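You operate a simulated robot arm through the tools that you are given. There is no shell and no other tool.

You run a simulated robot arm. Do the job below in one go: nothing can be reset, and whatever is moved stays where it is left.

## Task
Pin adjusters twenty-one and twenty-three at the chart's turns for the dial's temperature.
Fine: leave the other two adjusters and all levers.

Only the result counts: the job must be done as asked and must still hold three seconds after the hand-in. Knocking over, shifting, dropping, spilling or breaking anything else fails it.

## Robot
A 7-joint arm with a two-finger parallel gripper, fixed in place. Base frame: the origin is on the floor under the middle of its stand, x ahead of it, y to its left, z up. Readings come in mm, degrees, newtons and seconds.
With the tool pointing down near the work surface it reaches from about 100 to 640 mm from the base axis. Its first joint turns from -166.0 to 166.0 degrees. Payload 3.43 kg.
Tool frame: the origin (TCP) lies between the finger pads and is the grasp point; the fingertips stand 30 mm ahead of it; z points along the fingers, y is the line along which they close. Largest opening 94 mm; finger width 28, thickness 10; the body of the gripper, 50 by 96 mm, starts 55 mm behind the TCP.
Orientation is told as [roll, pitch, yaw] about the base's x, y, z axes, in that order, counted from this pose: with the fingers straight down and closing along the base's y, the tool's x points along the base's -x, its y along +y and its z along -z.

## Interface
- The arm moves only by the tool drive_tool. Its argument "deltas" is a list of rows, each a list of 7 numbers: the shift along the tool's x, y, z in units of 250 mm (1.0 is 250 mm), then the turn, a rotation vector about the tool's x, y, z in units of 60 degrees (1.0 is 60 degrees), then the gripper command, from -1 (shut) to 1 (fully open), values between in proportion. In form: [[tx, ty, tz, rx, ry, rz, hand], ...]. A call has 1 to 20 rows; each row is the pose to reach, as a shift and turn from the pose commanded when the call began, along the tool's axes at that moment. A call with a number of a shift or a turn outside -1 to 1 is refused whole. Each row takes 0.2 s and may step no farther than 50 mm and 8.6 degrees from the row before; otherwise, or with a gripper value out of range, the whole call is refused. A pose out of reach is approached as far as the arm can. The call stops where the force on the tool passes 50 N (or 10 N more than at its start, if that is more) or the arm is blocked; 0.2 s more then pass. Each finger travels about 108 mm/s and halts on what it meets, pressing with about 44 N; the grip force reading is that of the motor and also rises with nothing between the fingers. The clock runs only during rows and for 0.2 s after the last one: add rows that repeat a pose to give the fingers time. The reply holds the time, the measured pose of the TCP, the force on the tool along the base axes, the opening and the grip force, in the units named above and with some noise, with the torque about the TCP (base axes, N m) and any sound that the robot's microphone picked up, and new pictures: "pictures" is both (left out), scene, wrist or none.
- Cameras (640 x 400 px; columns grow to the right, rows downward): "scene" is fixed at [200.2, -495.4, 1552.9]; the picture's right is [0.82, -0.58, 0.00], its down [-0.35, -0.50, -0.79] and it looks along [0.46, 0.65, -0.61] (base axes); focal length 329 px, centre (320, 200). "wrist" rides on the gripper at [76, 14, -102] in the tool frame; the picture's right is [-0.18, 0.98, 0.00], its down [-0.75, -0.14, -0.64] and it looks along [-0.63, -0.12, 0.77] (tool axes); focal length 243 px, centre (320, 200). There is no depth. A picture from a camera that has moved, and an enlarged one, comes with that camera's place and axes in the base frame and with its lens. The place of the scene camera against the robot may be out by one fixed shift of up to 25 mm in any direction.
- raise_lower(by): moves the trunk up (or, below 0, down) by that many mm; the arm rides with it, the base frame stays. It gives what a move gives, with no picture.
- inspect(camera, box): a new picture of the part [left, top, right, bottom] of that camera's present view, enlarged. It takes no simulated time.
- hand_in(): hands the job in; it is judged then, once.

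Places have to be worked out from the pictures, the camera data and where the tool is seen. Open the gripper and draw the arm clear of the work before you hand the job in, unless the task says otherwise.

The tools are called as name(argument=value, ...) on one line, values as JSON. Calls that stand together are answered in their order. drive_tool: Moves the arm, as the interface text tells. Its arguments: {"type":"object","properties":{"deltas":{"type":"array","items":{"type":"array","items":{"type":"number"}}},"pictures":{"type":"string","enum":["both","scene","wrist","none"]}},"required":["deltas"]} The other tools are called the same way: raise_lower (by) moves the trunk up or down; inspect (camera, box) takes an enlarged picture of a part of a camera's view; hand_in () hands the job in.

At the start:

```text
time_s: 0.0
position: [402.4, 98.7, 1254.1]
tool_rot: [0.0, 0.0, 0.0]
wrist_force: [-0.5, 0.7, 0.2]
torque: [0.02, 0.0, 0.01]
finger_gap: 93.8
finger_force: 0.0
trunk travel left (down, up): [-350.0, 240.0]
```

scene: 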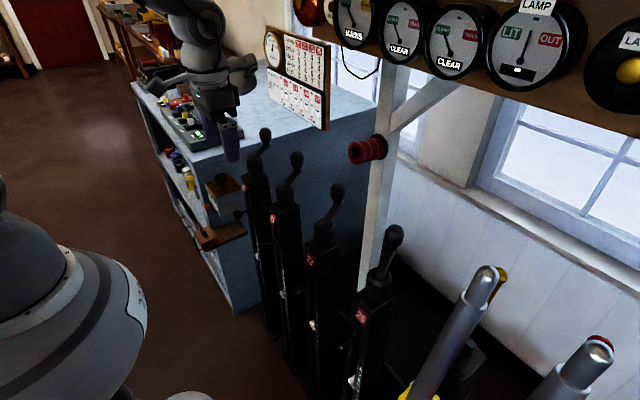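
wrist: 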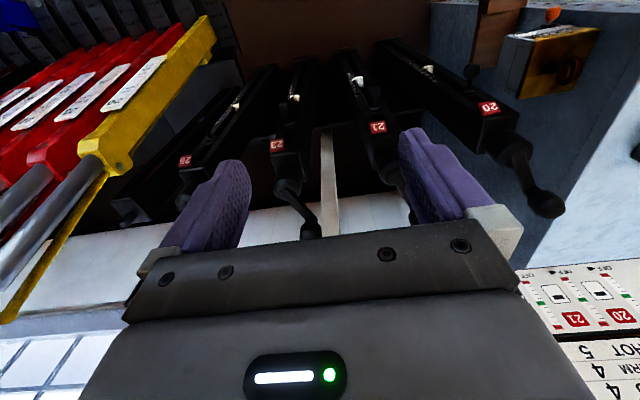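

The scene shows a row of four crank adjusters (20, 21, 23, 26?) and a chart with a dial on the bench. I'll enlarge the chart, the dial and the adjusters first.

inspect(camera="scene", box=[250, 15, 340, 135])

inspect(camera="scene", box=[220, 110, 420, 400])

inspect(camera="wrist", box=[500, 250, 640, 400])

inspect(camera="wrist", box=[160, 30, 420, 240])

```text
3.33 times, centred on (295, 75) of scene
camera zoom: at [200.2, -495.4, 1552.9], right [0.82, -0.58, 0.0], down [-0.35, -0.5, -0.79], along [0.46, 0.65, -0.61], focal length 1096 px, centre (403, 617)
```

zoom: 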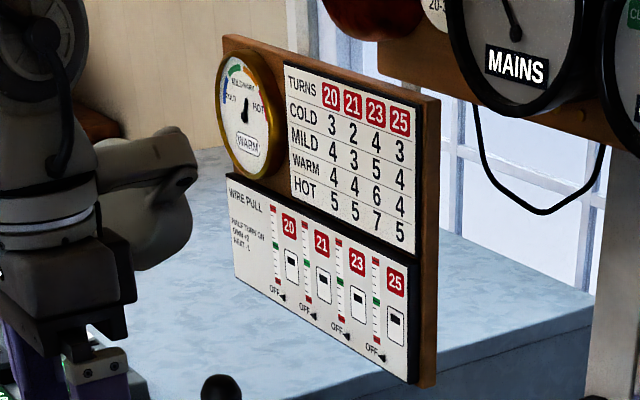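

```text
1.38 times, centred on (320, 255) of scene
camera zoom: at [200.2, -495.4, 1552.9], right [0.82, -0.58, 0.0], down [-0.35, -0.5, -0.79], along [0.46, 0.65, -0.61], focal length 454 px, centre (320, 124)
```

zoom: 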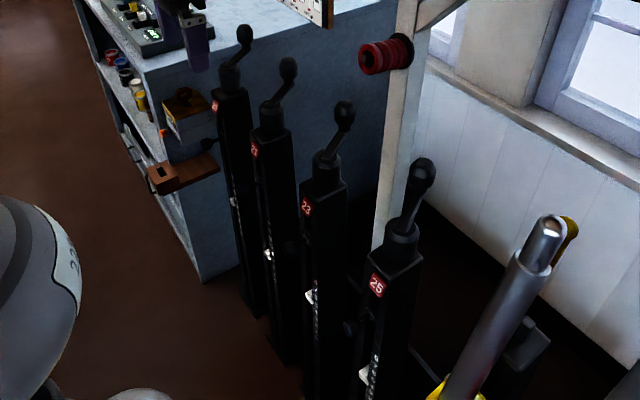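

```text
2.67 times, centred on (570, 325) of wrist
camera zoom: at [327.2, 113.1, 1358.6], right [0.18, 0.98, 0.0], down [0.75, -0.14, 0.64], along [0.63, -0.12, -0.77], focal length 647 px, centre (-347, -133)
```

zoom: 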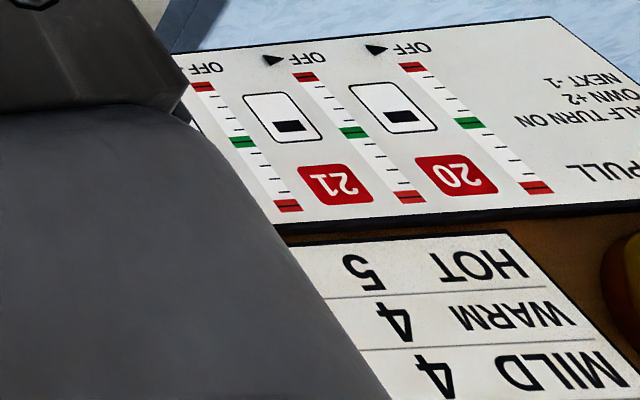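

```text
1.90 times, centred on (290, 135) of wrist
camera zoom: at [327.2, 113.1, 1358.6], right [0.18, 0.98, 0.0], down [0.75, -0.14, 0.64], along [0.63, -0.12, -0.77], focal length 462 px, centre (377, 324)
```

zoom: 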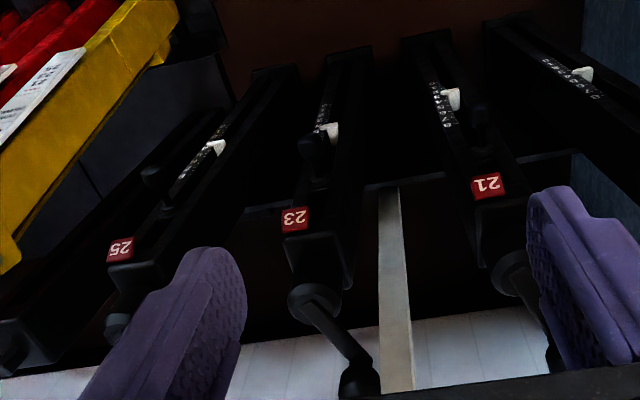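

The chart appears to read WARM → 4, 4, 6, 4, and the dial plate reads WARM. I'll zoom in further on the needle, the small print and the posts' scales to confirm.

inspect(camera="scene", box=[262, 25, 294, 70])

inspect(camera="scene", box=[280, 30, 320, 90])

inspect(camera="scene", box=[260, 65, 330, 135])

inspect(camera="scene", box=[260, 140, 330, 340])

inspect(camera="scene", box=[290, 200, 420, 400])

inspect(camera="wrist", box=[320, 40, 420, 140])

inspect(camera="wrist", box=[250, 50, 350, 150])

inspect(camera="wrist", box=[400, 30, 640, 230])

```text
8.89 times, centred on (278, 48) of scene
camera zoom: at [200.2, -495.4, 1552.9], right [0.82, -0.58, 0.0], down [-0.35, -0.5, -0.79], along [0.46, 0.65, -0.61], focal length 2924 px, centre (693, 1556)
```

zoom: 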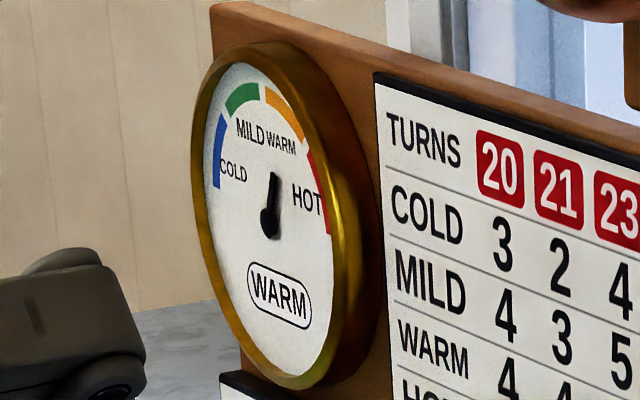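

```text
6.67 times, centred on (300, 60) of scene
camera zoom: at [200.2, -495.4, 1552.9], right [0.82, -0.58, 0.0], down [-0.35, -0.5, -0.79], along [0.46, 0.65, -0.61], focal length 2193 px, centre (453, 1133)
```

zoom: 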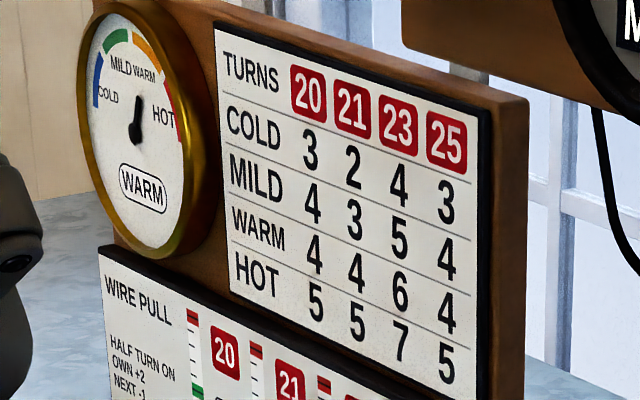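

```text
5.71 times, centred on (295, 100) of scene
camera zoom: at [200.2, -495.4, 1552.9], right [0.82, -0.58, 0.0], down [-0.35, -0.5, -0.79], along [0.46, 0.65, -0.61], focal length 1880 px, centre (463, 771)
```

zoom: 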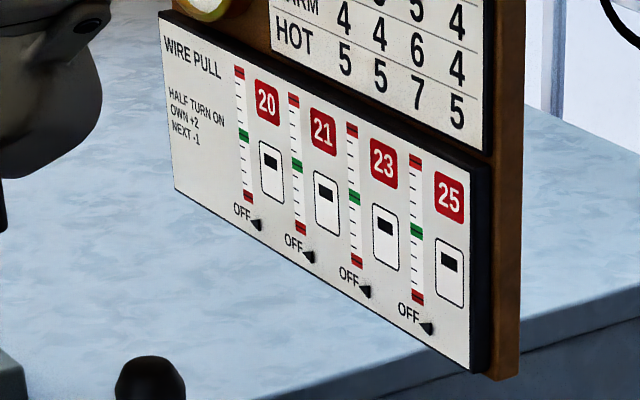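

```text
2.00 times, centred on (295, 240) of scene
camera zoom: at [200.2, -495.4, 1552.9], right [0.82, -0.58, 0.0], down [-0.35, -0.5, -0.79], along [0.46, 0.65, -0.61], focal length 658 px, centre (370, 120)
```

zoom: 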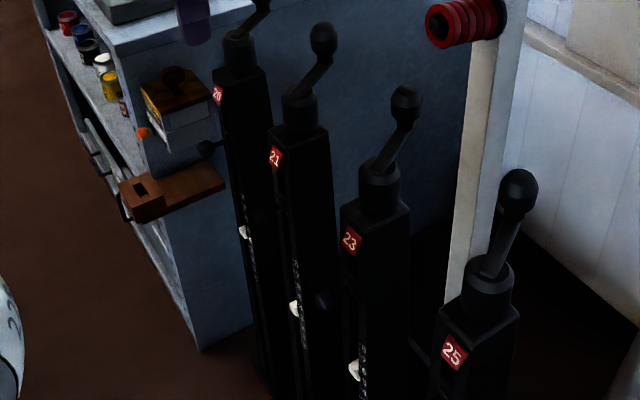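

```text
2.00 times, centred on (355, 300) of scene
camera zoom: at [200.2, -495.4, 1552.9], right [0.82, -0.58, 0.0], down [-0.35, -0.5, -0.79], along [0.46, 0.65, -0.61], focal length 658 px, centre (250, 0)
```

zoom: 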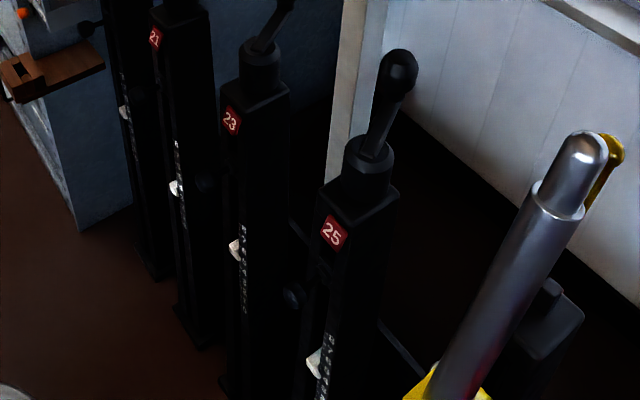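

```text
4.00 times, centred on (370, 90) of wrist
camera zoom: at [327.2, 113.1, 1358.6], right [0.18, 0.98, 0.0], down [0.75, -0.14, 0.64], along [0.63, -0.12, -0.77], focal length 970 px, centre (120, 640)
```

zoom: 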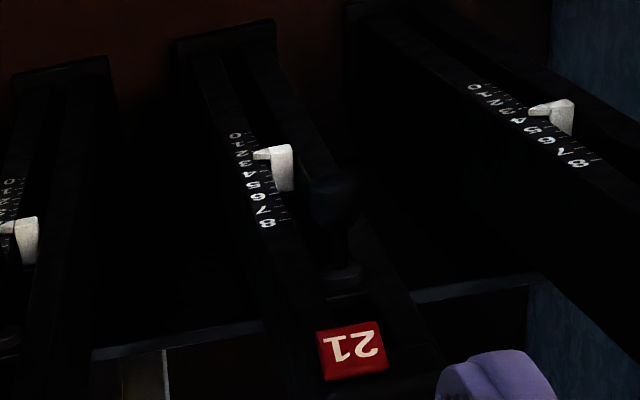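

```text
4.00 times, centred on (300, 100) of wrist
camera zoom: at [327.2, 113.1, 1358.6], right [0.18, 0.98, 0.0], down [0.75, -0.14, 0.64], along [0.63, -0.12, -0.77], focal length 970 px, centre (400, 600)
```

zoom: 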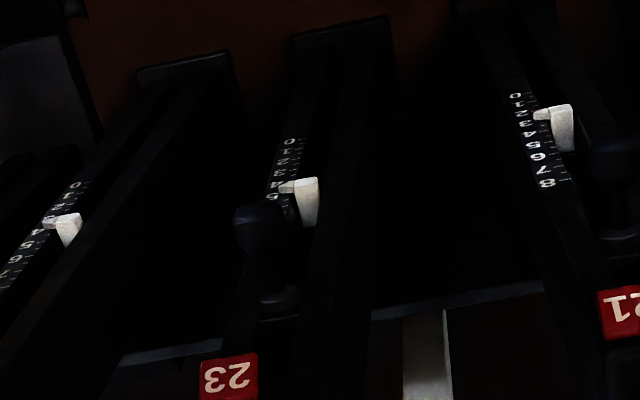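

```text
2.00 times, centred on (520, 130) of wrist
camera zoom: at [327.2, 113.1, 1358.6], right [0.18, 0.98, 0.0], down [0.75, -0.14, 0.64], along [0.63, -0.12, -0.77], focal length 485 px, centre (-80, 340)
```

zoom: 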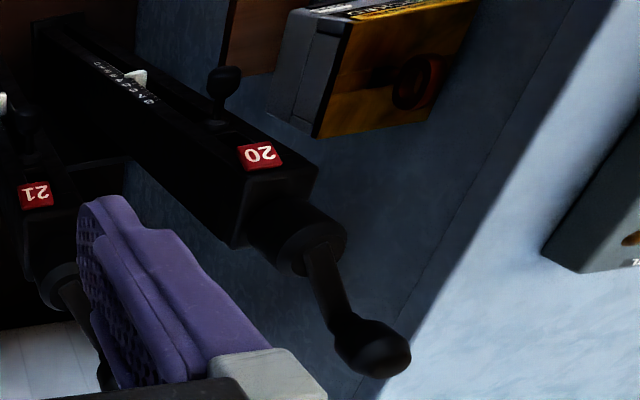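

The chart row for WARM gives 21 → 4 turns and 23 → 6 turns; the needle and the plate on the dial both say WARM. The pointers appear to be at about 3 (21) and 4 (23). I need a better look at the post fronts, pins and cranks, so I back off toward the base and come down a bit.

drive_tool(deltas=[[0.15, 0, 0.1, 0, 0, 0, 1], [0.3, 0, 0.2, 0, 0, 0, 1], [0.4, 0, 0.35, 0, 0, 0, 1], [0.4, 0, 0.5, 0, 0, 0, 1]], pictures="both")

```text
time_s: 1.0
position: [304.4, 98.7, 1128.9]
tool_rot: [0.1, 0.0, 0.0]
wrist_force: [0.6, -0.4, 0.3]
torque: [0.0, 0.0, 0.01]
finger_gap: 94.1
finger_force: 0.0
trunk travel left (down, up): [-350.0, 240.0]
camera wrist: at [228.4, 113.1, 1233.5], right [0.18, 0.98, 0.0], down [0.75, -0.14, 0.64], along [0.63, -0.12, -0.77], focal length 243 px, centre (320, 200)
```

scene: 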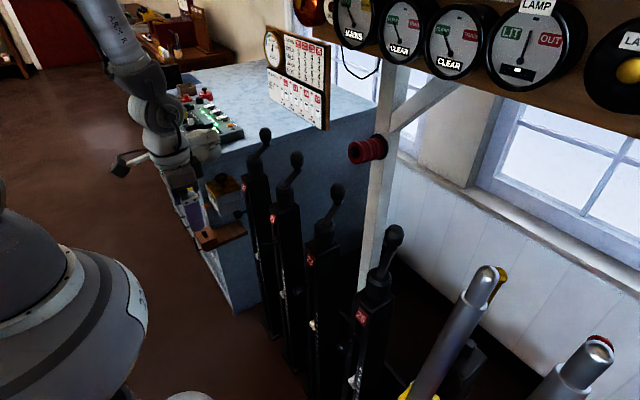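
wrist: 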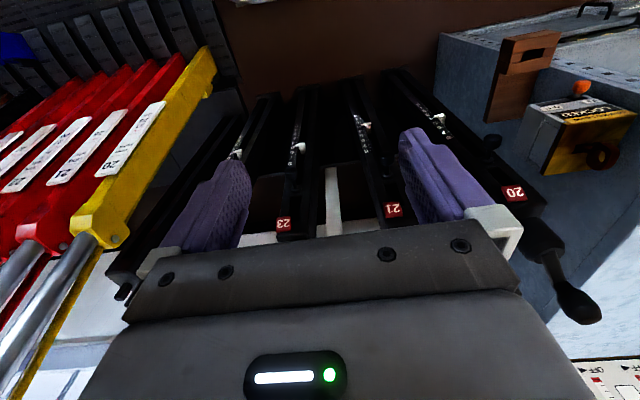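

The plates triangulate to about x≈535, z≈912 with y ≈ 386, 186, -14, -214 for 20, 21, 23, 25 (200 mm spacing). I'll zoom on the scales, pins and cranks in this view.

inspect(camera="wrist", box=[330, 60, 430, 225])

inspect(camera="wrist", box=[220, 80, 320, 250])

inspect(camera="wrist", box=[400, 60, 640, 340])

inspect(camera="scene", box=[225, 115, 300, 215])

inspect(camera="scene", box=[260, 140, 320, 260])

inspect(camera="scene", box=[290, 170, 410, 330])

```text
2.42 times, centred on (380, 142) of wrist
camera zoom: at [228.4, 113.1, 1233.5], right [0.18, 0.98, 0.0], down [0.75, -0.14, 0.64], along [0.63, -0.12, -0.77], focal length 588 px, centre (174, 339)
```

zoom: 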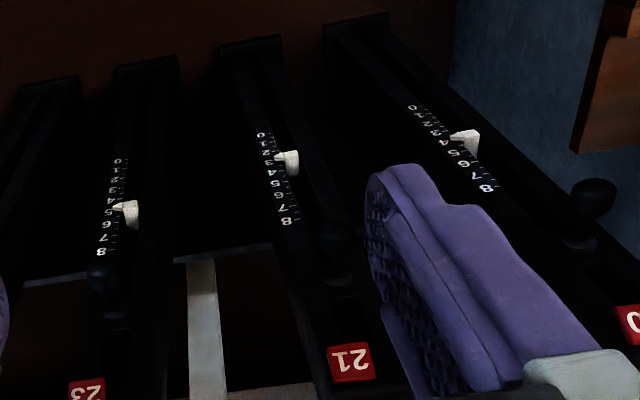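

```text
2.35 times, centred on (270, 165) of wrist
camera zoom: at [228.4, 113.1, 1233.5], right [0.18, 0.98, 0.0], down [0.75, -0.14, 0.64], along [0.63, -0.12, -0.77], focal length 571 px, centre (438, 282)
```

zoom: 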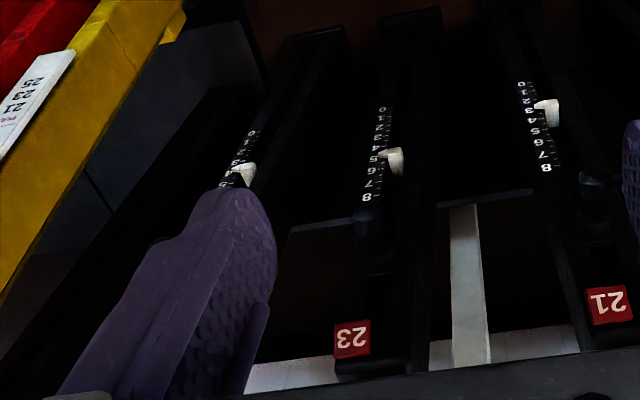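

```text
1.43 times, centred on (520, 200) of wrist
camera zoom: at [228.4, 113.1, 1233.5], right [0.18, 0.98, 0.0], down [0.75, -0.14, 0.64], along [0.63, -0.12, -0.77], focal length 347 px, centre (34, 200)
```

zoom: 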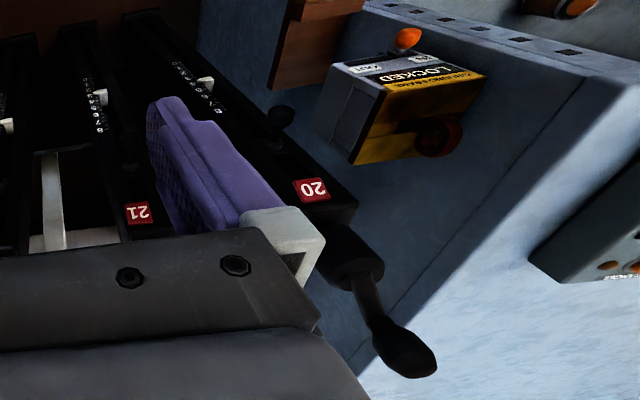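

```text
4.00 times, centred on (262, 165) of scene
camera zoom: at [200.2, -495.4, 1552.9], right [0.82, -0.58, 0.0], down [-0.35, -0.5, -0.79], along [0.46, 0.65, -0.61], focal length 1316 px, centre (550, 340)
```

zoom: 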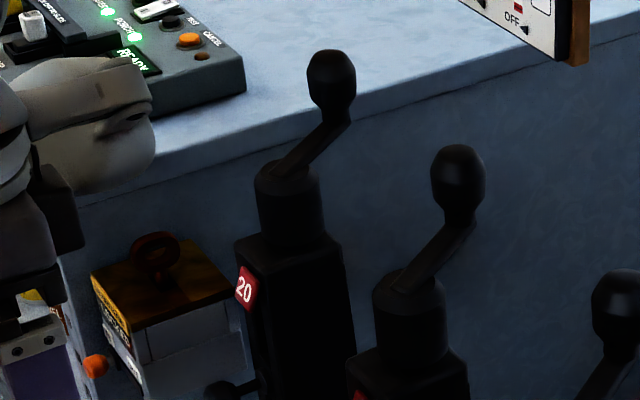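

```text
3.33 times, centred on (290, 200) of scene
camera zoom: at [200.2, -495.4, 1552.9], right [0.82, -0.58, 0.0], down [-0.35, -0.5, -0.79], along [0.46, 0.65, -0.61], focal length 1096 px, centre (420, 200)
```

zoom: 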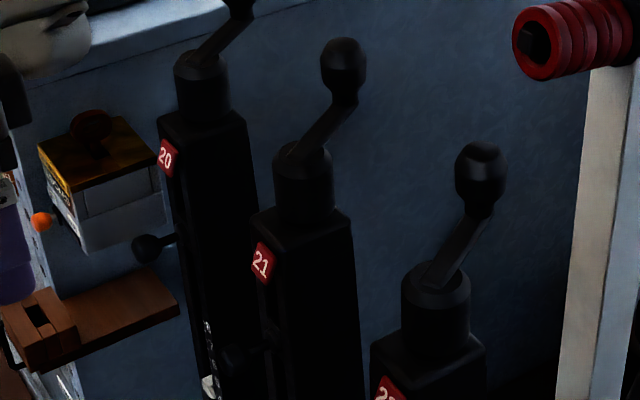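

```text
2.50 times, centred on (350, 250) of scene
camera zoom: at [200.2, -495.4, 1552.9], right [0.82, -0.58, 0.0], down [-0.35, -0.5, -0.79], along [0.46, 0.65, -0.61], focal length 822 px, centre (245, 75)
```

zoom: 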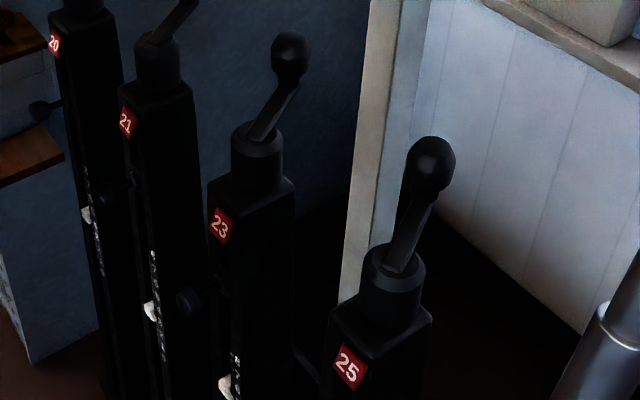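

The cranks are horizontal arms on top of the posts with upright pear-shaped knobs, arm pointing about 30° from +x toward +y; the pins are knobs on stalks sticking out of the post fronts near z≈796. To read the scales accurately I lower the trunk so the wrist camera comes down nearer the scales.

raise_lower(by=-220)

inspect(camera="wrist", box=[0, 0, 640, 400])

inspect(camera="scene", box=[0, 0, 640, 400])

```text
time_s: 3.3
position: [303.7, 98.0, 909.8]
tool_rot: [-0.1, 0.1, 0.0]
wrist_force: [0.5, -0.6, -0.1]
torque: [0.0, 0.02, -0.01]
finger_gap: 93.8
finger_force: 0.1
trunk travel left (down, up): [-130.0, 460.0]
```

```text
1.00 times, centred on (320, 200) of wrist (not enlarged: the box is as wide or as high as the picture)
camera zoom: at [227.5, 112.8, 1014.2], right [0.18, 0.98, 0.0], down [0.75, -0.14, 0.64], along [0.63, -0.12, -0.77], focal length 243 px, centre (320, 200)
```

zoom: 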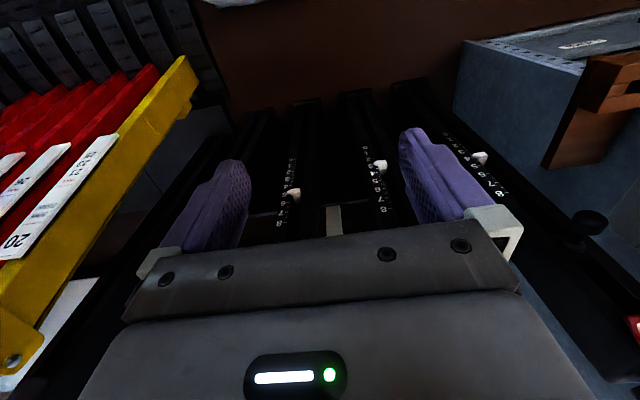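

```text
1.00 times, centred on (320, 200) of scene (not enlarged: the box is as wide or as high as the picture)
camera zoom: at [200.2, -495.4, 1552.9], right [0.82, -0.58, 0.0], down [-0.35, -0.5, -0.79], along [0.46, 0.65, -0.61], focal length 329 px, centre (320, 200)
```

zoom: 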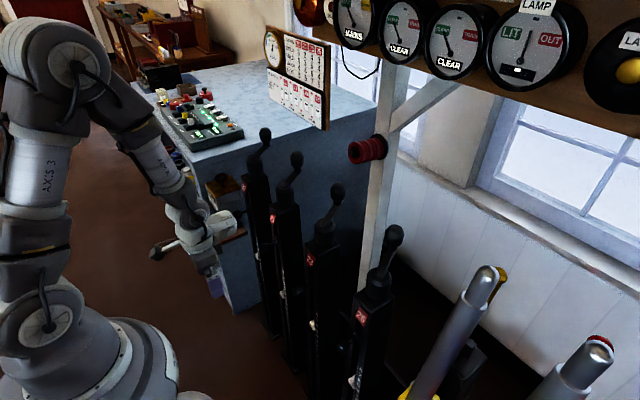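

Now I see the whole arm and the scales better. I zoom on the pointers of 21, 23 and 20 against their scale marks.

inspect(camera="wrist", box=[350, 140, 410, 220])

inspect(camera="wrist", box=[260, 150, 320, 235])

inspect(camera="wrist", box=[430, 120, 530, 220])

inspect(camera="wrist", box=[540, 180, 640, 280])

```text
5.00 times, centred on (380, 180) of wrist
camera zoom: at [227.5, 112.8, 1014.2], right [0.18, 0.98, 0.0], down [0.75, -0.14, 0.64], along [0.63, -0.12, -0.77], focal length 1213 px, centre (20, 300)
```

zoom: 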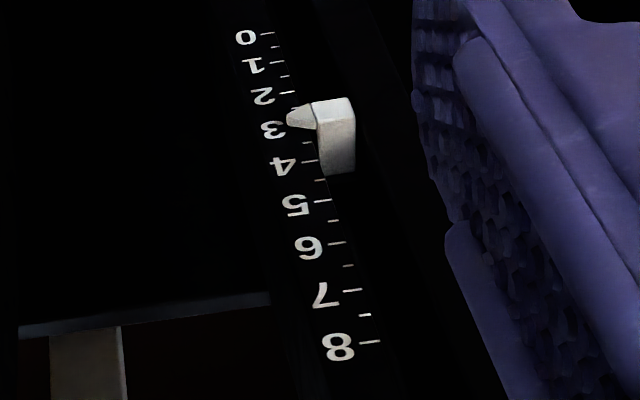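

```text
4.71 times, centred on (290, 192) of wrist
camera zoom: at [227.5, 112.8, 1014.2], right [0.18, 0.98, 0.0], down [0.75, -0.14, 0.64], along [0.63, -0.12, -0.77], focal length 1142 px, centre (461, 235)
```

zoom: 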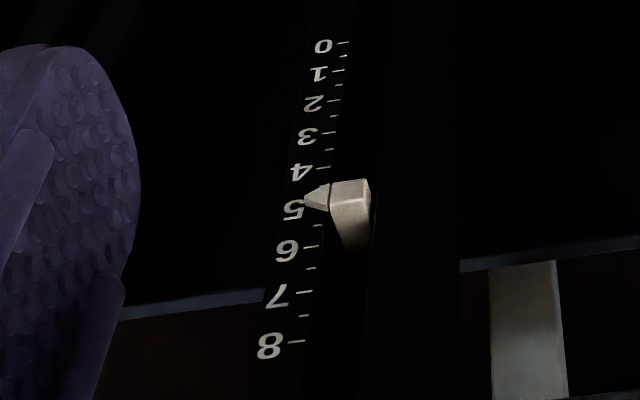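

```text
4.00 times, centred on (480, 170) of wrist
camera zoom: at [227.5, 112.8, 1014.2], right [0.18, 0.98, 0.0], down [0.75, -0.14, 0.64], along [0.63, -0.12, -0.77], focal length 970 px, centre (-320, 320)
```

zoom: 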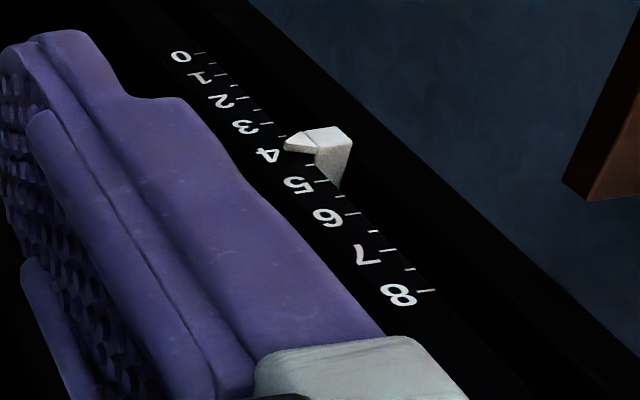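

```text
4.00 times, centred on (590, 230) of wrist
camera zoom: at [227.5, 112.8, 1014.2], right [0.18, 0.98, 0.0], down [0.75, -0.14, 0.64], along [0.63, -0.12, -0.77], focal length 970 px, centre (-760, 80)
```

zoom: 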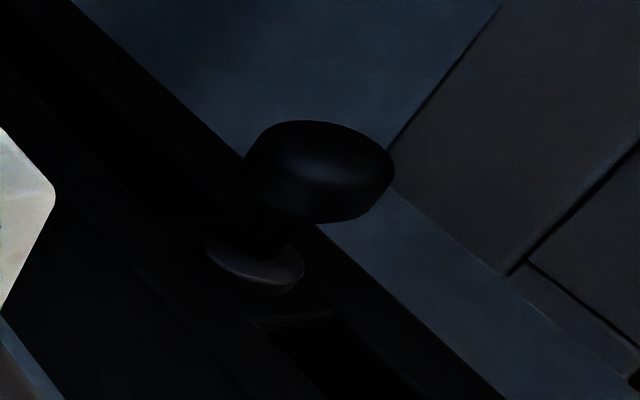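

Readings are clear: 21's pointer is at 3 and 23's at 5 (20 is at 4), so both need exactly +1 turn (to 4 and 6). Next I need to know the pins' state, so I raise the trunk and move closer to look at the pin knobs.

raise_lower(by=150)

inspect(camera="wrist", box=[340, 110, 440, 240])

inspect(camera="wrist", box=[250, 120, 330, 240])

inspect(camera="wrist", box=[460, 110, 560, 240])

```text
time_s: 5.1
position: [303.5, 98.4, 1059.6]
tool_rot: [0.1, 0.0, 0.0]
wrist_force: [0.7, 0.9, -0.7]
torque: [-0.01, -0.01, -0.02]
finger_gap: 94.1
finger_force: 0.1
trunk travel left (down, up): [-280.0, 310.0]
```

```text
3.08 times, centred on (390, 175) of wrist
camera zoom: at [227.6, 112.8, 1164.0], right [0.18, 0.98, 0.0], down [0.75, -0.14, 0.64], along [0.63, -0.12, -0.77], focal length 746 px, centre (105, 277)
```

zoom: 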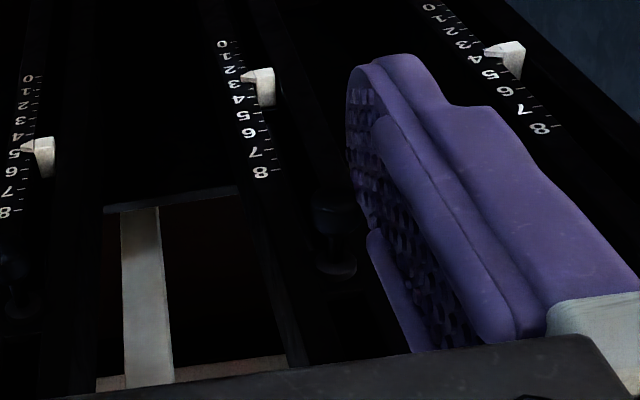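

```text
3.33 times, centred on (290, 180) of wrist
camera zoom: at [227.6, 112.8, 1164.0], right [0.18, 0.98, 0.0], down [0.75, -0.14, 0.64], along [0.63, -0.12, -0.77], focal length 809 px, centre (420, 267)
```

zoom: 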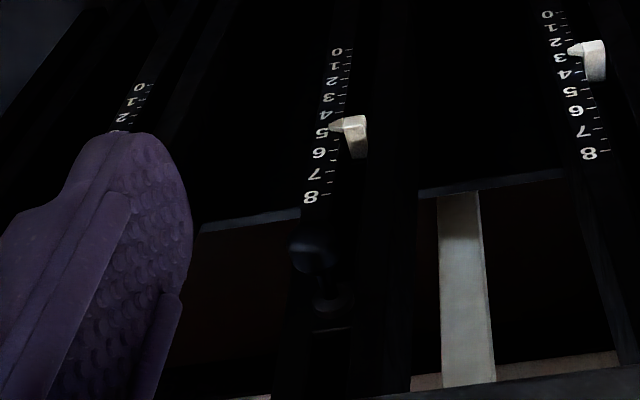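

```text
3.08 times, centred on (510, 175) of wrist
camera zoom: at [227.6, 112.8, 1164.0], right [0.18, 0.98, 0.0], down [0.75, -0.14, 0.64], along [0.63, -0.12, -0.77], focal length 746 px, centre (-265, 277)
```

zoom: 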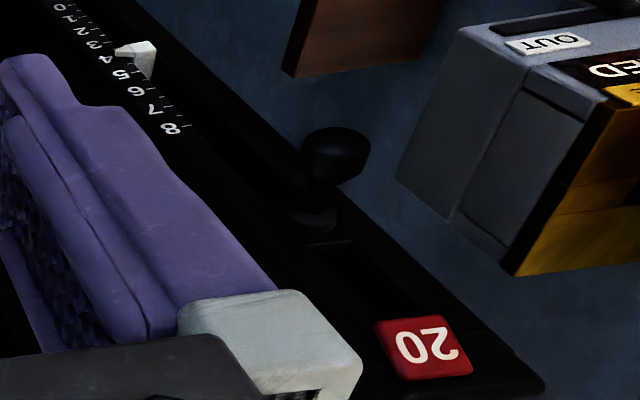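

All four pins sit alike: knob centre ≈ (497, post y+~8, 806), about 40 mm proud of the front face. I move closer above 21's pin to see the pin mechanism and get a better fix on crank geometry.

drive_tool(deltas=[[-0.13, 0.12, 0, 0, 0, 0, 1], [-0.26, 0.25, 0, 0, 0, 0, 1], [-0.28, 0.37, 0, 0, 0, 0, 1]], pictures="wrist")

inspect(camera="wrist", box=[260, 100, 420, 240])

```text
time_s: 5.9
position: [374.5, 190.2, 1059.8]
tool_rot: [0.1, 0.0, 0.1]
wrist_force: [0.1, -0.5, -0.2]
torque: [-0.01, -0.03, 0.01]
finger_gap: 94.0
finger_force: 0.1
trunk travel left (down, up): [-280.0, 310.0]
camera wrist: at [298.7, 206.4, 1162.8], right [0.18, 0.98, 0.0], down [0.75, -0.14, 0.64], along [0.63, -0.12, -0.77], focal length 243 px, centre (320, 200)
```

wrist: 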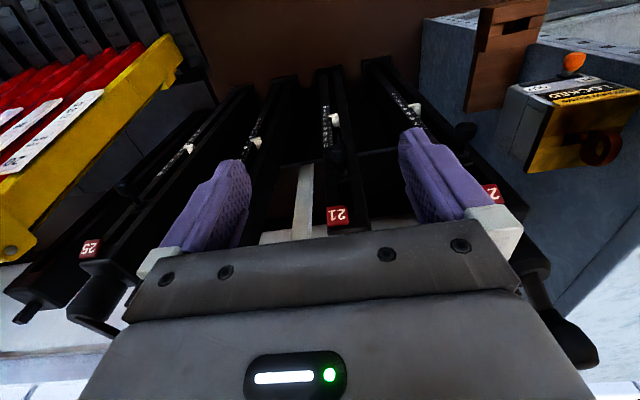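

```text
2.86 times, centred on (340, 170) of wrist
camera zoom: at [298.7, 206.4, 1162.8], right [0.18, 0.98, 0.0], down [0.75, -0.14, 0.64], along [0.63, -0.12, -0.77], focal length 693 px, centre (263, 286)
```

zoom: 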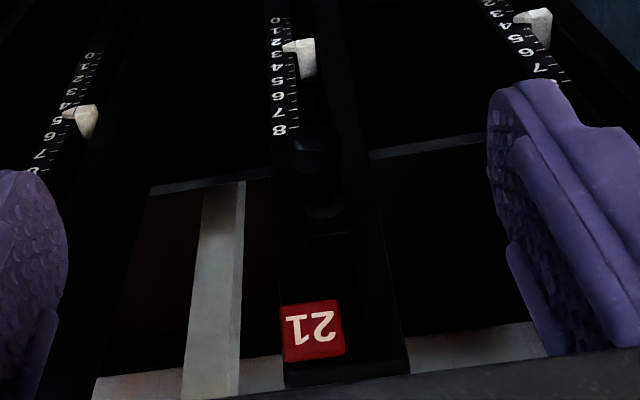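

The post is ~60 mm wide with its axis about 15 mm to the +y side of the plate centre, so axes at y≈200 (21) and ≈0 (23). Now I tilt the tool 45° forward (which also points the wrist camera level) and rise to look at crank 21 from the front.

drive_tool(deltas=[[-0.05, 0.02, -0.1, 0, -0.125, 0, 1], [-0.1, 0.04, -0.16, 0, -0.25, 0, 1], [-0.2, 0.06, -0.2, 0, -0.375, 0, 1], [-0.28, 0.08, -0.2, 0, -0.5, 0, 1], [-0.35, 0.11, -0.2, 0, -0.625, 0, 1], [-0.42, 0.14, -0.2, 0, -0.75, 0, 1]], pictures="both")

```text
time_s: 7.3
position: [479.4, 226.4, 1109.0]
tool_rot: [-0.1, -45.1, 0.0]
wrist_force: [-0.5, 0.0, 0.2]
torque: [0.0, -0.03, 0.0]
finger_gap: 93.9
finger_force: 0.2
trunk travel left (down, up): [-280.0, 310.0]
camera wrist: at [353.0, 241.0, 1129.6], right [0.13, 0.98, 0.13], down [0.08, -0.14, 0.99], along [0.99, -0.12, -0.09], focal length 243 px, centre (320, 200)
```

scene: 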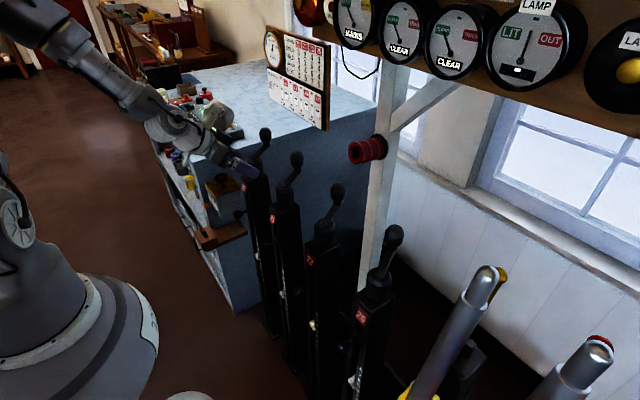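
wrist: 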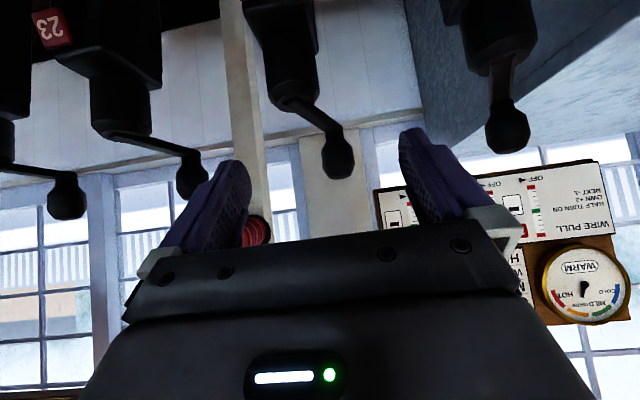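

The upside-down level view shows all four cranks clearly. I zoom in to measure crank 21 and crank 23.

inspect(camera="wrist", box=[230, 20, 390, 200])

inspect(camera="wrist", box=[60, 20, 240, 220])

inspect(camera="scene", box=[260, 140, 320, 240])

```text
2.22 times, centred on (310, 110) of wrist
camera zoom: at [353.0, 241.0, 1129.6], right [0.13, 0.98, 0.13], down [0.08, -0.14, 0.99], along [0.99, -0.12, -0.09], focal length 539 px, centre (342, 400)
```

zoom: 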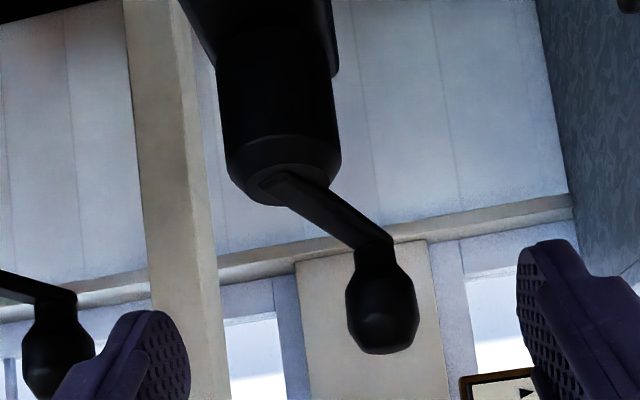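

```text
2.00 times, centred on (150, 120) of wrist
camera zoom: at [353.0, 241.0, 1129.6], right [0.13, 0.98, 0.13], down [0.08, -0.14, 0.99], along [0.99, -0.12, -0.09], focal length 485 px, centre (660, 360)
```

zoom: 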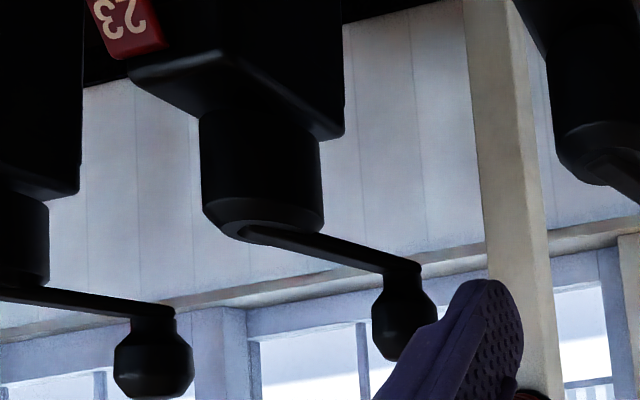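

```text
4.00 times, centred on (290, 190) of scene
camera zoom: at [200.2, -495.4, 1552.9], right [0.82, -0.58, 0.0], down [-0.35, -0.5, -0.79], along [0.46, 0.65, -0.61], focal length 1316 px, centre (440, 240)
```

zoom: 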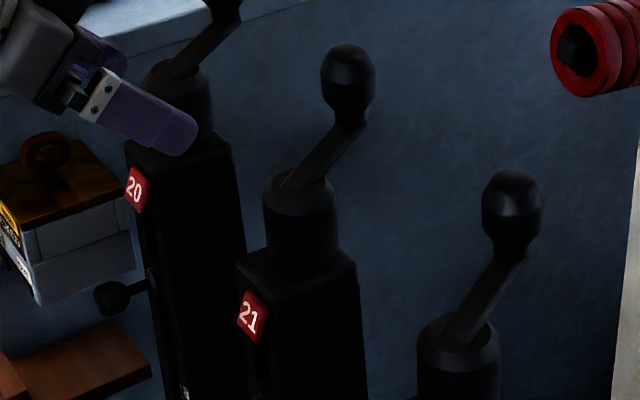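

Triangulation gives knob 21 ≈ (655, 233, 1052) with ball ≈40 mm diameter, knob 23 ≈ (656, 34, 1050), axes ≈ (582, 200) and (582, 0), arm top ≈ z 1017. I move in with fingers open toward knob 21, staying above arm height, to refine alignment.

drive_tool(deltas=[[-0.072, 0.007, 0.099, 0, 0, 0, 1], [-0.144, 0.014, 0.197, 0, 0, 0, 1], [-0.215, 0.021, 0.296, 0, 0, 0, 1], [-0.287, 0.028, 0.3945, 0, 0, 0, 1]], pictures="both")

```text
time_s: 8.3
position: [601.0, 231.1, 1091.0]
tool_rot: [0.0, -45.1, 0.0]
wrist_force: [0.8, 0.0, 0.6]
torque: [0.0, -0.01, -0.02]
finger_gap: 93.9
finger_force: 0.1
trunk travel left (down, up): [-280.0, 310.0]
camera wrist: at [474.9, 246.6, 1111.2], right [0.13, 0.98, 0.13], down [0.08, -0.14, 0.99], along [0.99, -0.12, -0.1], focal length 243 px, centre (320, 200)
```

scene: 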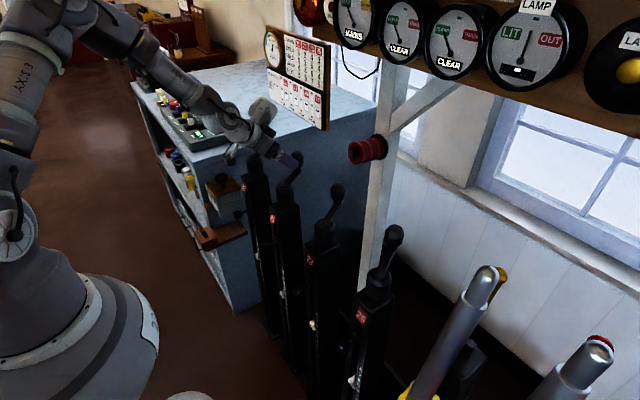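
wrist: 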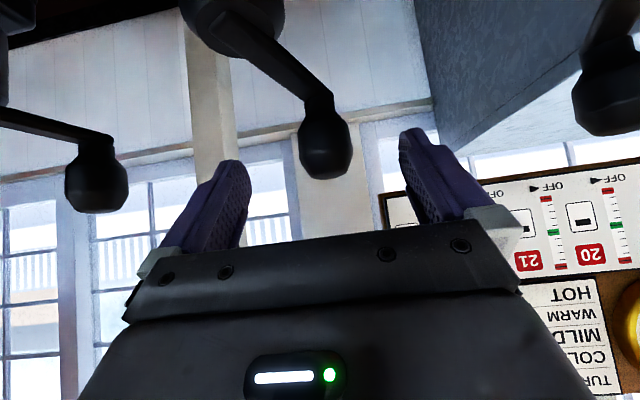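

Knob 21 is centred between the fingers at about (655, 233.5, 1054). I advance to put the pads around the ball (TCP slightly above/behind its centre) and close.

drive_tool(deltas=[[-0.02, 0.004, 0.08, 0, 0, 0, 1], [-0.04, 0.008, 0.15, 0, 0, 0, 1], [-0.0566, 0.0096, 0.2206, 0, 0, 0, 1], [-0.0566, 0.0096, 0.2206, 0, 0, 0, 1]], pictures="both")

```text
time_s: 9.3
position: [647.6, 234.2, 1061.1]
tool_rot: [0.0, -45.1, 0.0]
wrist_force: [-0.3, -0.4, -0.1]
torque: [-0.02, -0.03, 0.01]
finger_gap: 94.3
finger_force: 0.0
trunk travel left (down, up): [-280.0, 310.0]
camera wrist: at [522.2, 249.9, 1081.6], right [0.13, 0.98, 0.13], down [0.08, -0.14, 0.99], along [0.99, -0.12, -0.1], focal length 243 px, centre (320, 200)
```

scene: 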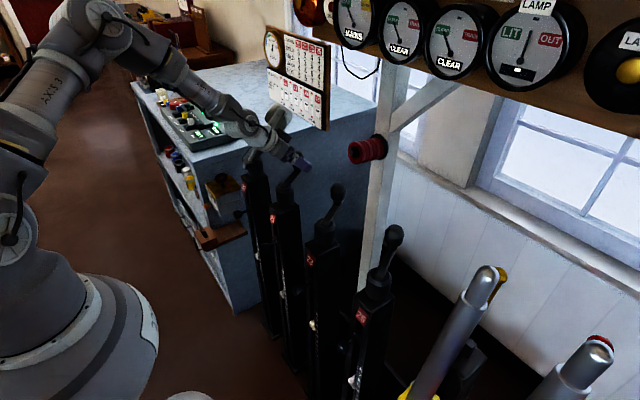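
wrist: 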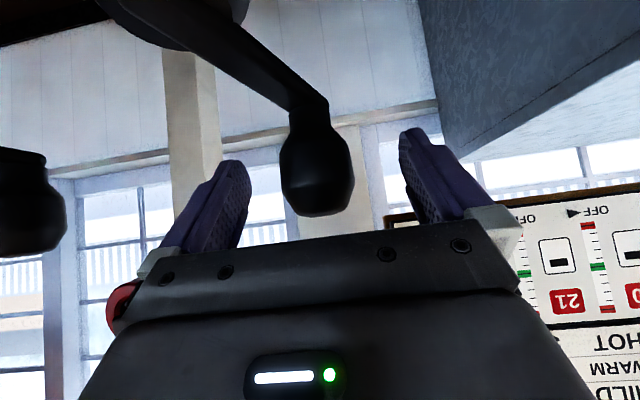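

The ball sits between the pads at the TCP. I close the gripper on it.

drive_tool(deltas=[[0, 0, 0, 0, 0, 0, 0.2], [0, 0, 0, 0, 0, 0, -0.3], [0, 0, 0, 0, 0, 0, -0.3], [0, 0, 0, 0, 0, 0, -0.3]], pictures="wrist")

inspect(camera="scene", box=[268, 265, 304, 325])

```text
time_s: 10.3
position: [648.2, 233.9, 1061.1]
tool_rot: [0.0, -45.1, -0.1]
wrist_force: [-1.1, -1.7, -0.9]
torque: [-0.12, 0.0, -0.02]
finger_gap: 44.5
finger_force: 45.1
trunk travel left (down, up): [-280.0, 310.0]
camera wrist: at [522.2, 249.4, 1081.6], right [0.13, 0.98, 0.13], down [0.08, -0.14, 0.99], along [0.99, -0.12, -0.1], focal length 243 px, centre (320, 200)
```

wrist: 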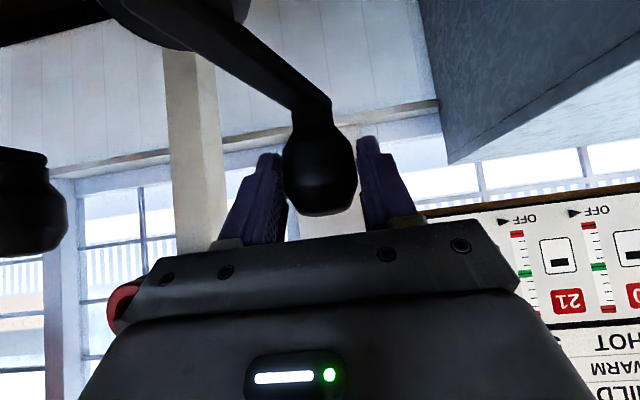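

```text
6.67 times, centred on (286, 295) of scene
camera zoom: at [200.2, -495.4, 1552.9], right [0.82, -0.58, 0.0], down [-0.35, -0.5, -0.79], along [0.46, 0.65, -0.61], focal length 2193 px, centre (547, -433)
```

zoom: 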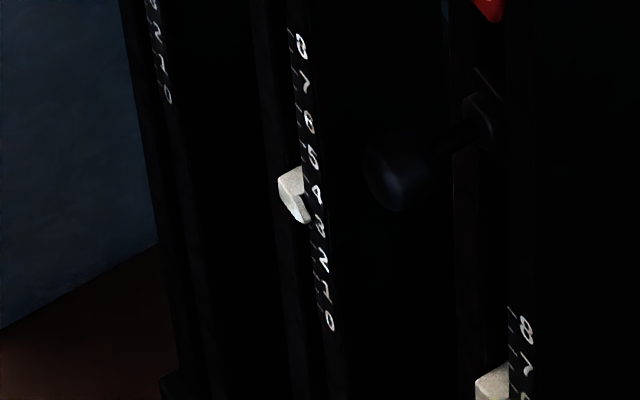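

Grip is firm (44.5 mm gap, 45 N). I try a small clockwise arc (about 20°) to see whether the crank is free and which way the pointer goes.

drive_tool(deltas=[[-0.0076, -0.026, 0.0076, 0, 0, 0, -0.3], [-0.0133, -0.0532, 0.0133, 0, 0, 0, -0.3], [-0.0175, -0.0808, 0.0175, 0, 0, 0, -0.3], [-0.0198, -0.1092, 0.0198, 0, 0, 0, -0.3]], pictures="both")

inspect(camera="scene", box=[268, 265, 304, 325])

```text
time_s: 11.2
position: [650.7, 228.6, 1061.1]
tool_rot: [0.6, -45.0, 0.8]
wrist_force: [-9.0, 37.0, -3.7]
torque: [0.0, -0.12, 0.31]
finger_gap: 44.8
finger_force: 45.3
trunk travel left (down, up): [-280.0, 310.0]
stopped in row 4: the force on the tool passed its limit at 56 N (the readings are from after the stop); the commanded pose is now the measured one
camera wrist: at [524.7, 240.5, 1081.6], right [0.11, 0.98, 0.14], down [0.08, -0.15, 0.99], along [0.99, -0.1, -0.1], focal length 243 px, centre (320, 200)
```

scene: 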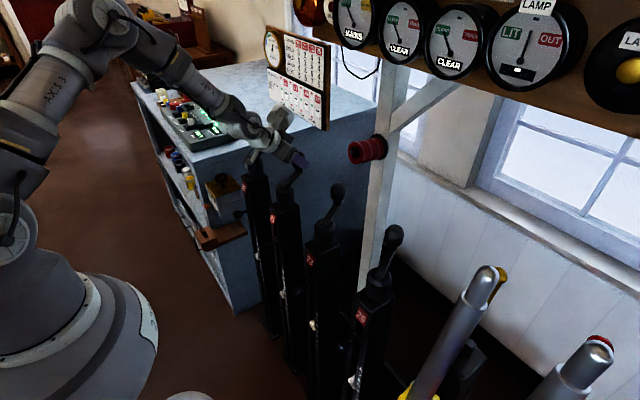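
wrist: 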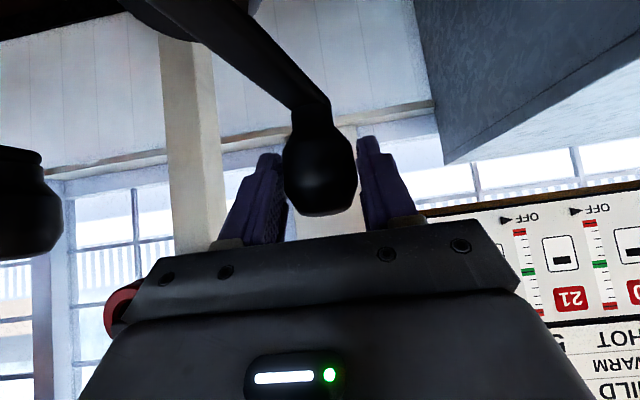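

```text
6.67 times, centred on (286, 295) of scene
camera zoom: at [200.2, -495.4, 1552.9], right [0.82, -0.58, 0.0], down [-0.35, -0.5, -0.79], along [0.46, 0.65, -0.61], focal length 2193 px, centre (547, -433)
```

zoom: 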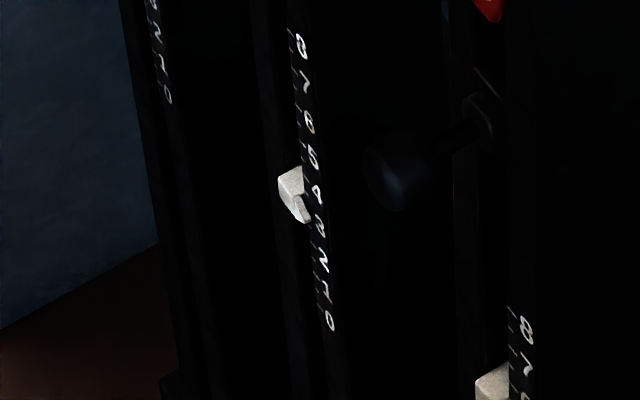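

The crank only moved about 5 mm before 56 N stopped it, and the pointer didn't move: it seems locked by its pin. I ease back and try a small counter-clockwise nudge just to confirm it's locked both ways.

drive_tool(deltas=[[0.0071, 0.0212, -0.0071, 0, 0, 0, -0.3], [0.0161, 0.0468, -0.0161, 0, 0, 0, -0.3], [0.0161, 0.0468, -0.0161, 0, 0, 0, -0.3]], pictures="wrist")

```text
time_s: 12.0
position: [650.8, 229.3, 1060.0]
tool_rot: [0.3, -45.0, 0.2]
wrist_force: [17.1, 9.8, -0.9]
torque: [-0.41, -0.33, 0.07]
finger_gap: 44.6
finger_force: 44.3
trunk travel left (down, up): [-280.0, 310.0]
camera wrist: at [524.5, 243.1, 1081.5], right [0.12, 0.98, 0.13], down [0.08, -0.14, 0.99], along [0.99, -0.11, -0.1], focal length 243 px, centre (320, 200)
```

wrist: 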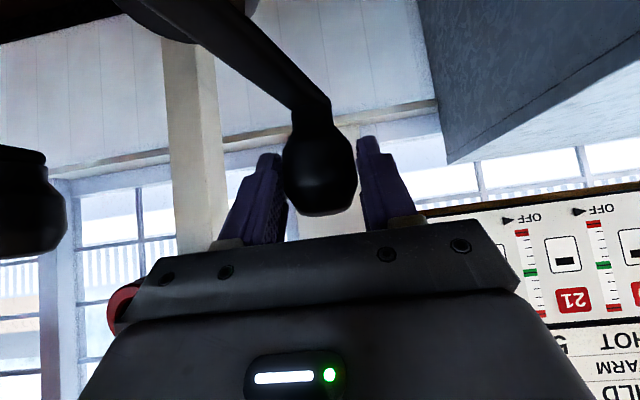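

The readings are a bit ambiguous (the knob barely followed), so I hold still for a moment to read the steady force.

drive_tool(deltas=[[0, 0, 0, 0, 0, 0, -0.3], [0, 0, 0, 0, 0, 0, -0.3], [0, 0, 0, 0, 0, 0, -0.3]], pictures="none")

```text
time_s: 12.8
position: [649.0, 231.1, 1061.7]
tool_rot: [0.3, -45.1, 0.3]
wrist_force: [19.2, 11.8, 3.6]
torque: [-0.2, -0.05, 0.08]
finger_gap: 44.6
finger_force: 45.2
trunk travel left (down, up): [-280.0, 310.0]
```

Position is essentially unchanged. I command a further small counter-clockwise step to see whether it yields or just builds force.

drive_tool(deltas=[[0.006, 0.02, -0.006, 0, 0, 0, -0.3], [0.012, 0.04, -0.012, 0, 0, 0, -0.3], [0.018, 0.06, -0.018, 0, 0, 0, -0.3], [0.018, 0.06, -0.018, 0, 0, 0, -0.3]], pictures="none")

```text
time_s: 13.8
position: [639.8, 238.9, 1060.5]
tool_rot: [0.4, -44.4, 0.2]
wrist_force: [-8.6, -25.5, 7.6]
torque: [-0.09, -0.31, -0.41]
finger_gap: 46.6
finger_force: 13.0
trunk travel left (down, up): [-280.0, 310.0]
```

The gap grew and the grip force dropped; I look at what happened before going on.

drive_tool(deltas=[[0, 0, 0, 0, 0, 0, -0.3]], pictures="both")

inspect(camera="scene", box=[268, 265, 304, 325])

inspect(camera="scene", box=[250, 130, 330, 210])

```text
time_s: 14.2
position: [637.6, 241.9, 1058.9]
tool_rot: [0.5, -44.4, 0.1]
wrist_force: [-9.4, -28.9, -9.3]
torque: [0.43, 0.22, -0.48]
finger_gap: 49.3
finger_force: 14.8
trunk travel left (down, up): [-280.0, 310.0]
camera wrist: at [513.1, 254.3, 1081.2], right [0.12, 0.98, 0.14], down [0.09, -0.15, 0.99], along [0.99, -0.11, -0.1], focal length 243 px, centre (320, 200)
```

scene: 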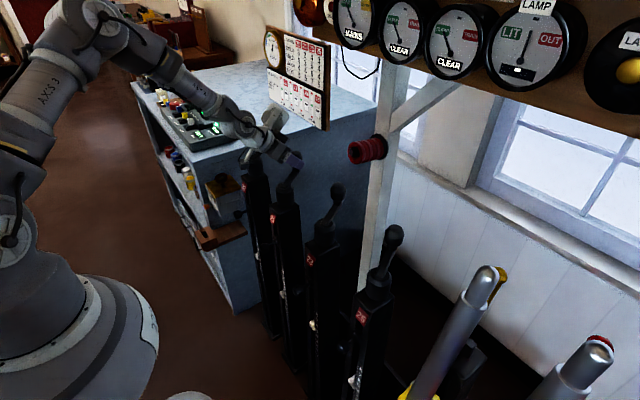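
wrist: 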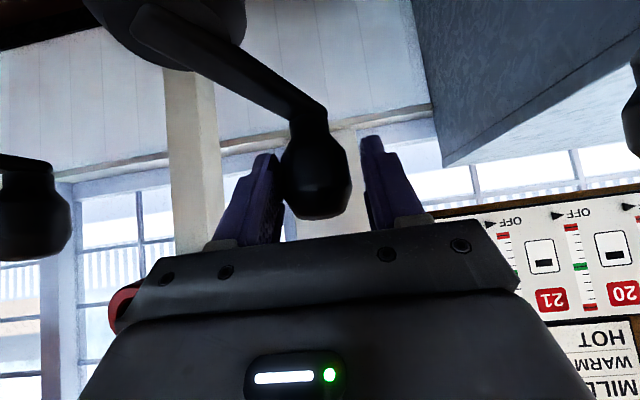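

```text
6.67 times, centred on (286, 295) of scene
camera zoom: at [200.2, -495.4, 1552.9], right [0.82, -0.58, 0.0], down [-0.35, -0.5, -0.79], along [0.46, 0.65, -0.61], focal length 2193 px, centre (547, -433)
```

zoom: 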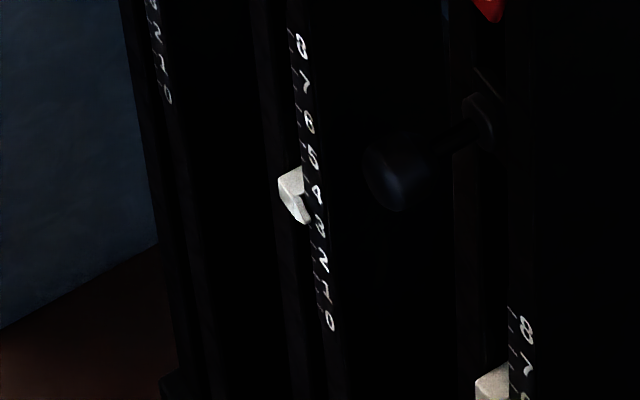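

```text
5.00 times, centred on (290, 170) of scene
camera zoom: at [200.2, -495.4, 1552.9], right [0.82, -0.58, 0.0], down [-0.35, -0.5, -0.79], along [0.46, 0.65, -0.61], focal length 1645 px, centre (470, 350)
```

zoom: 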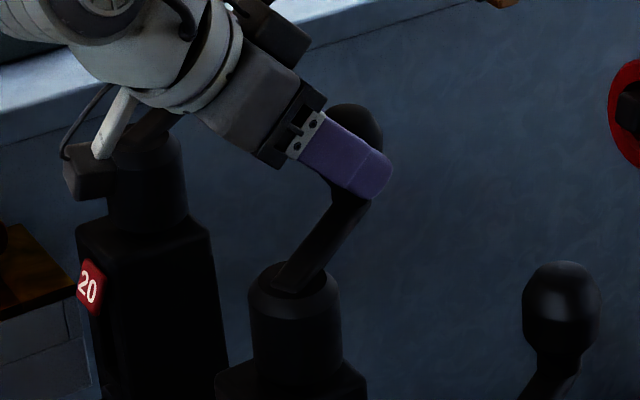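

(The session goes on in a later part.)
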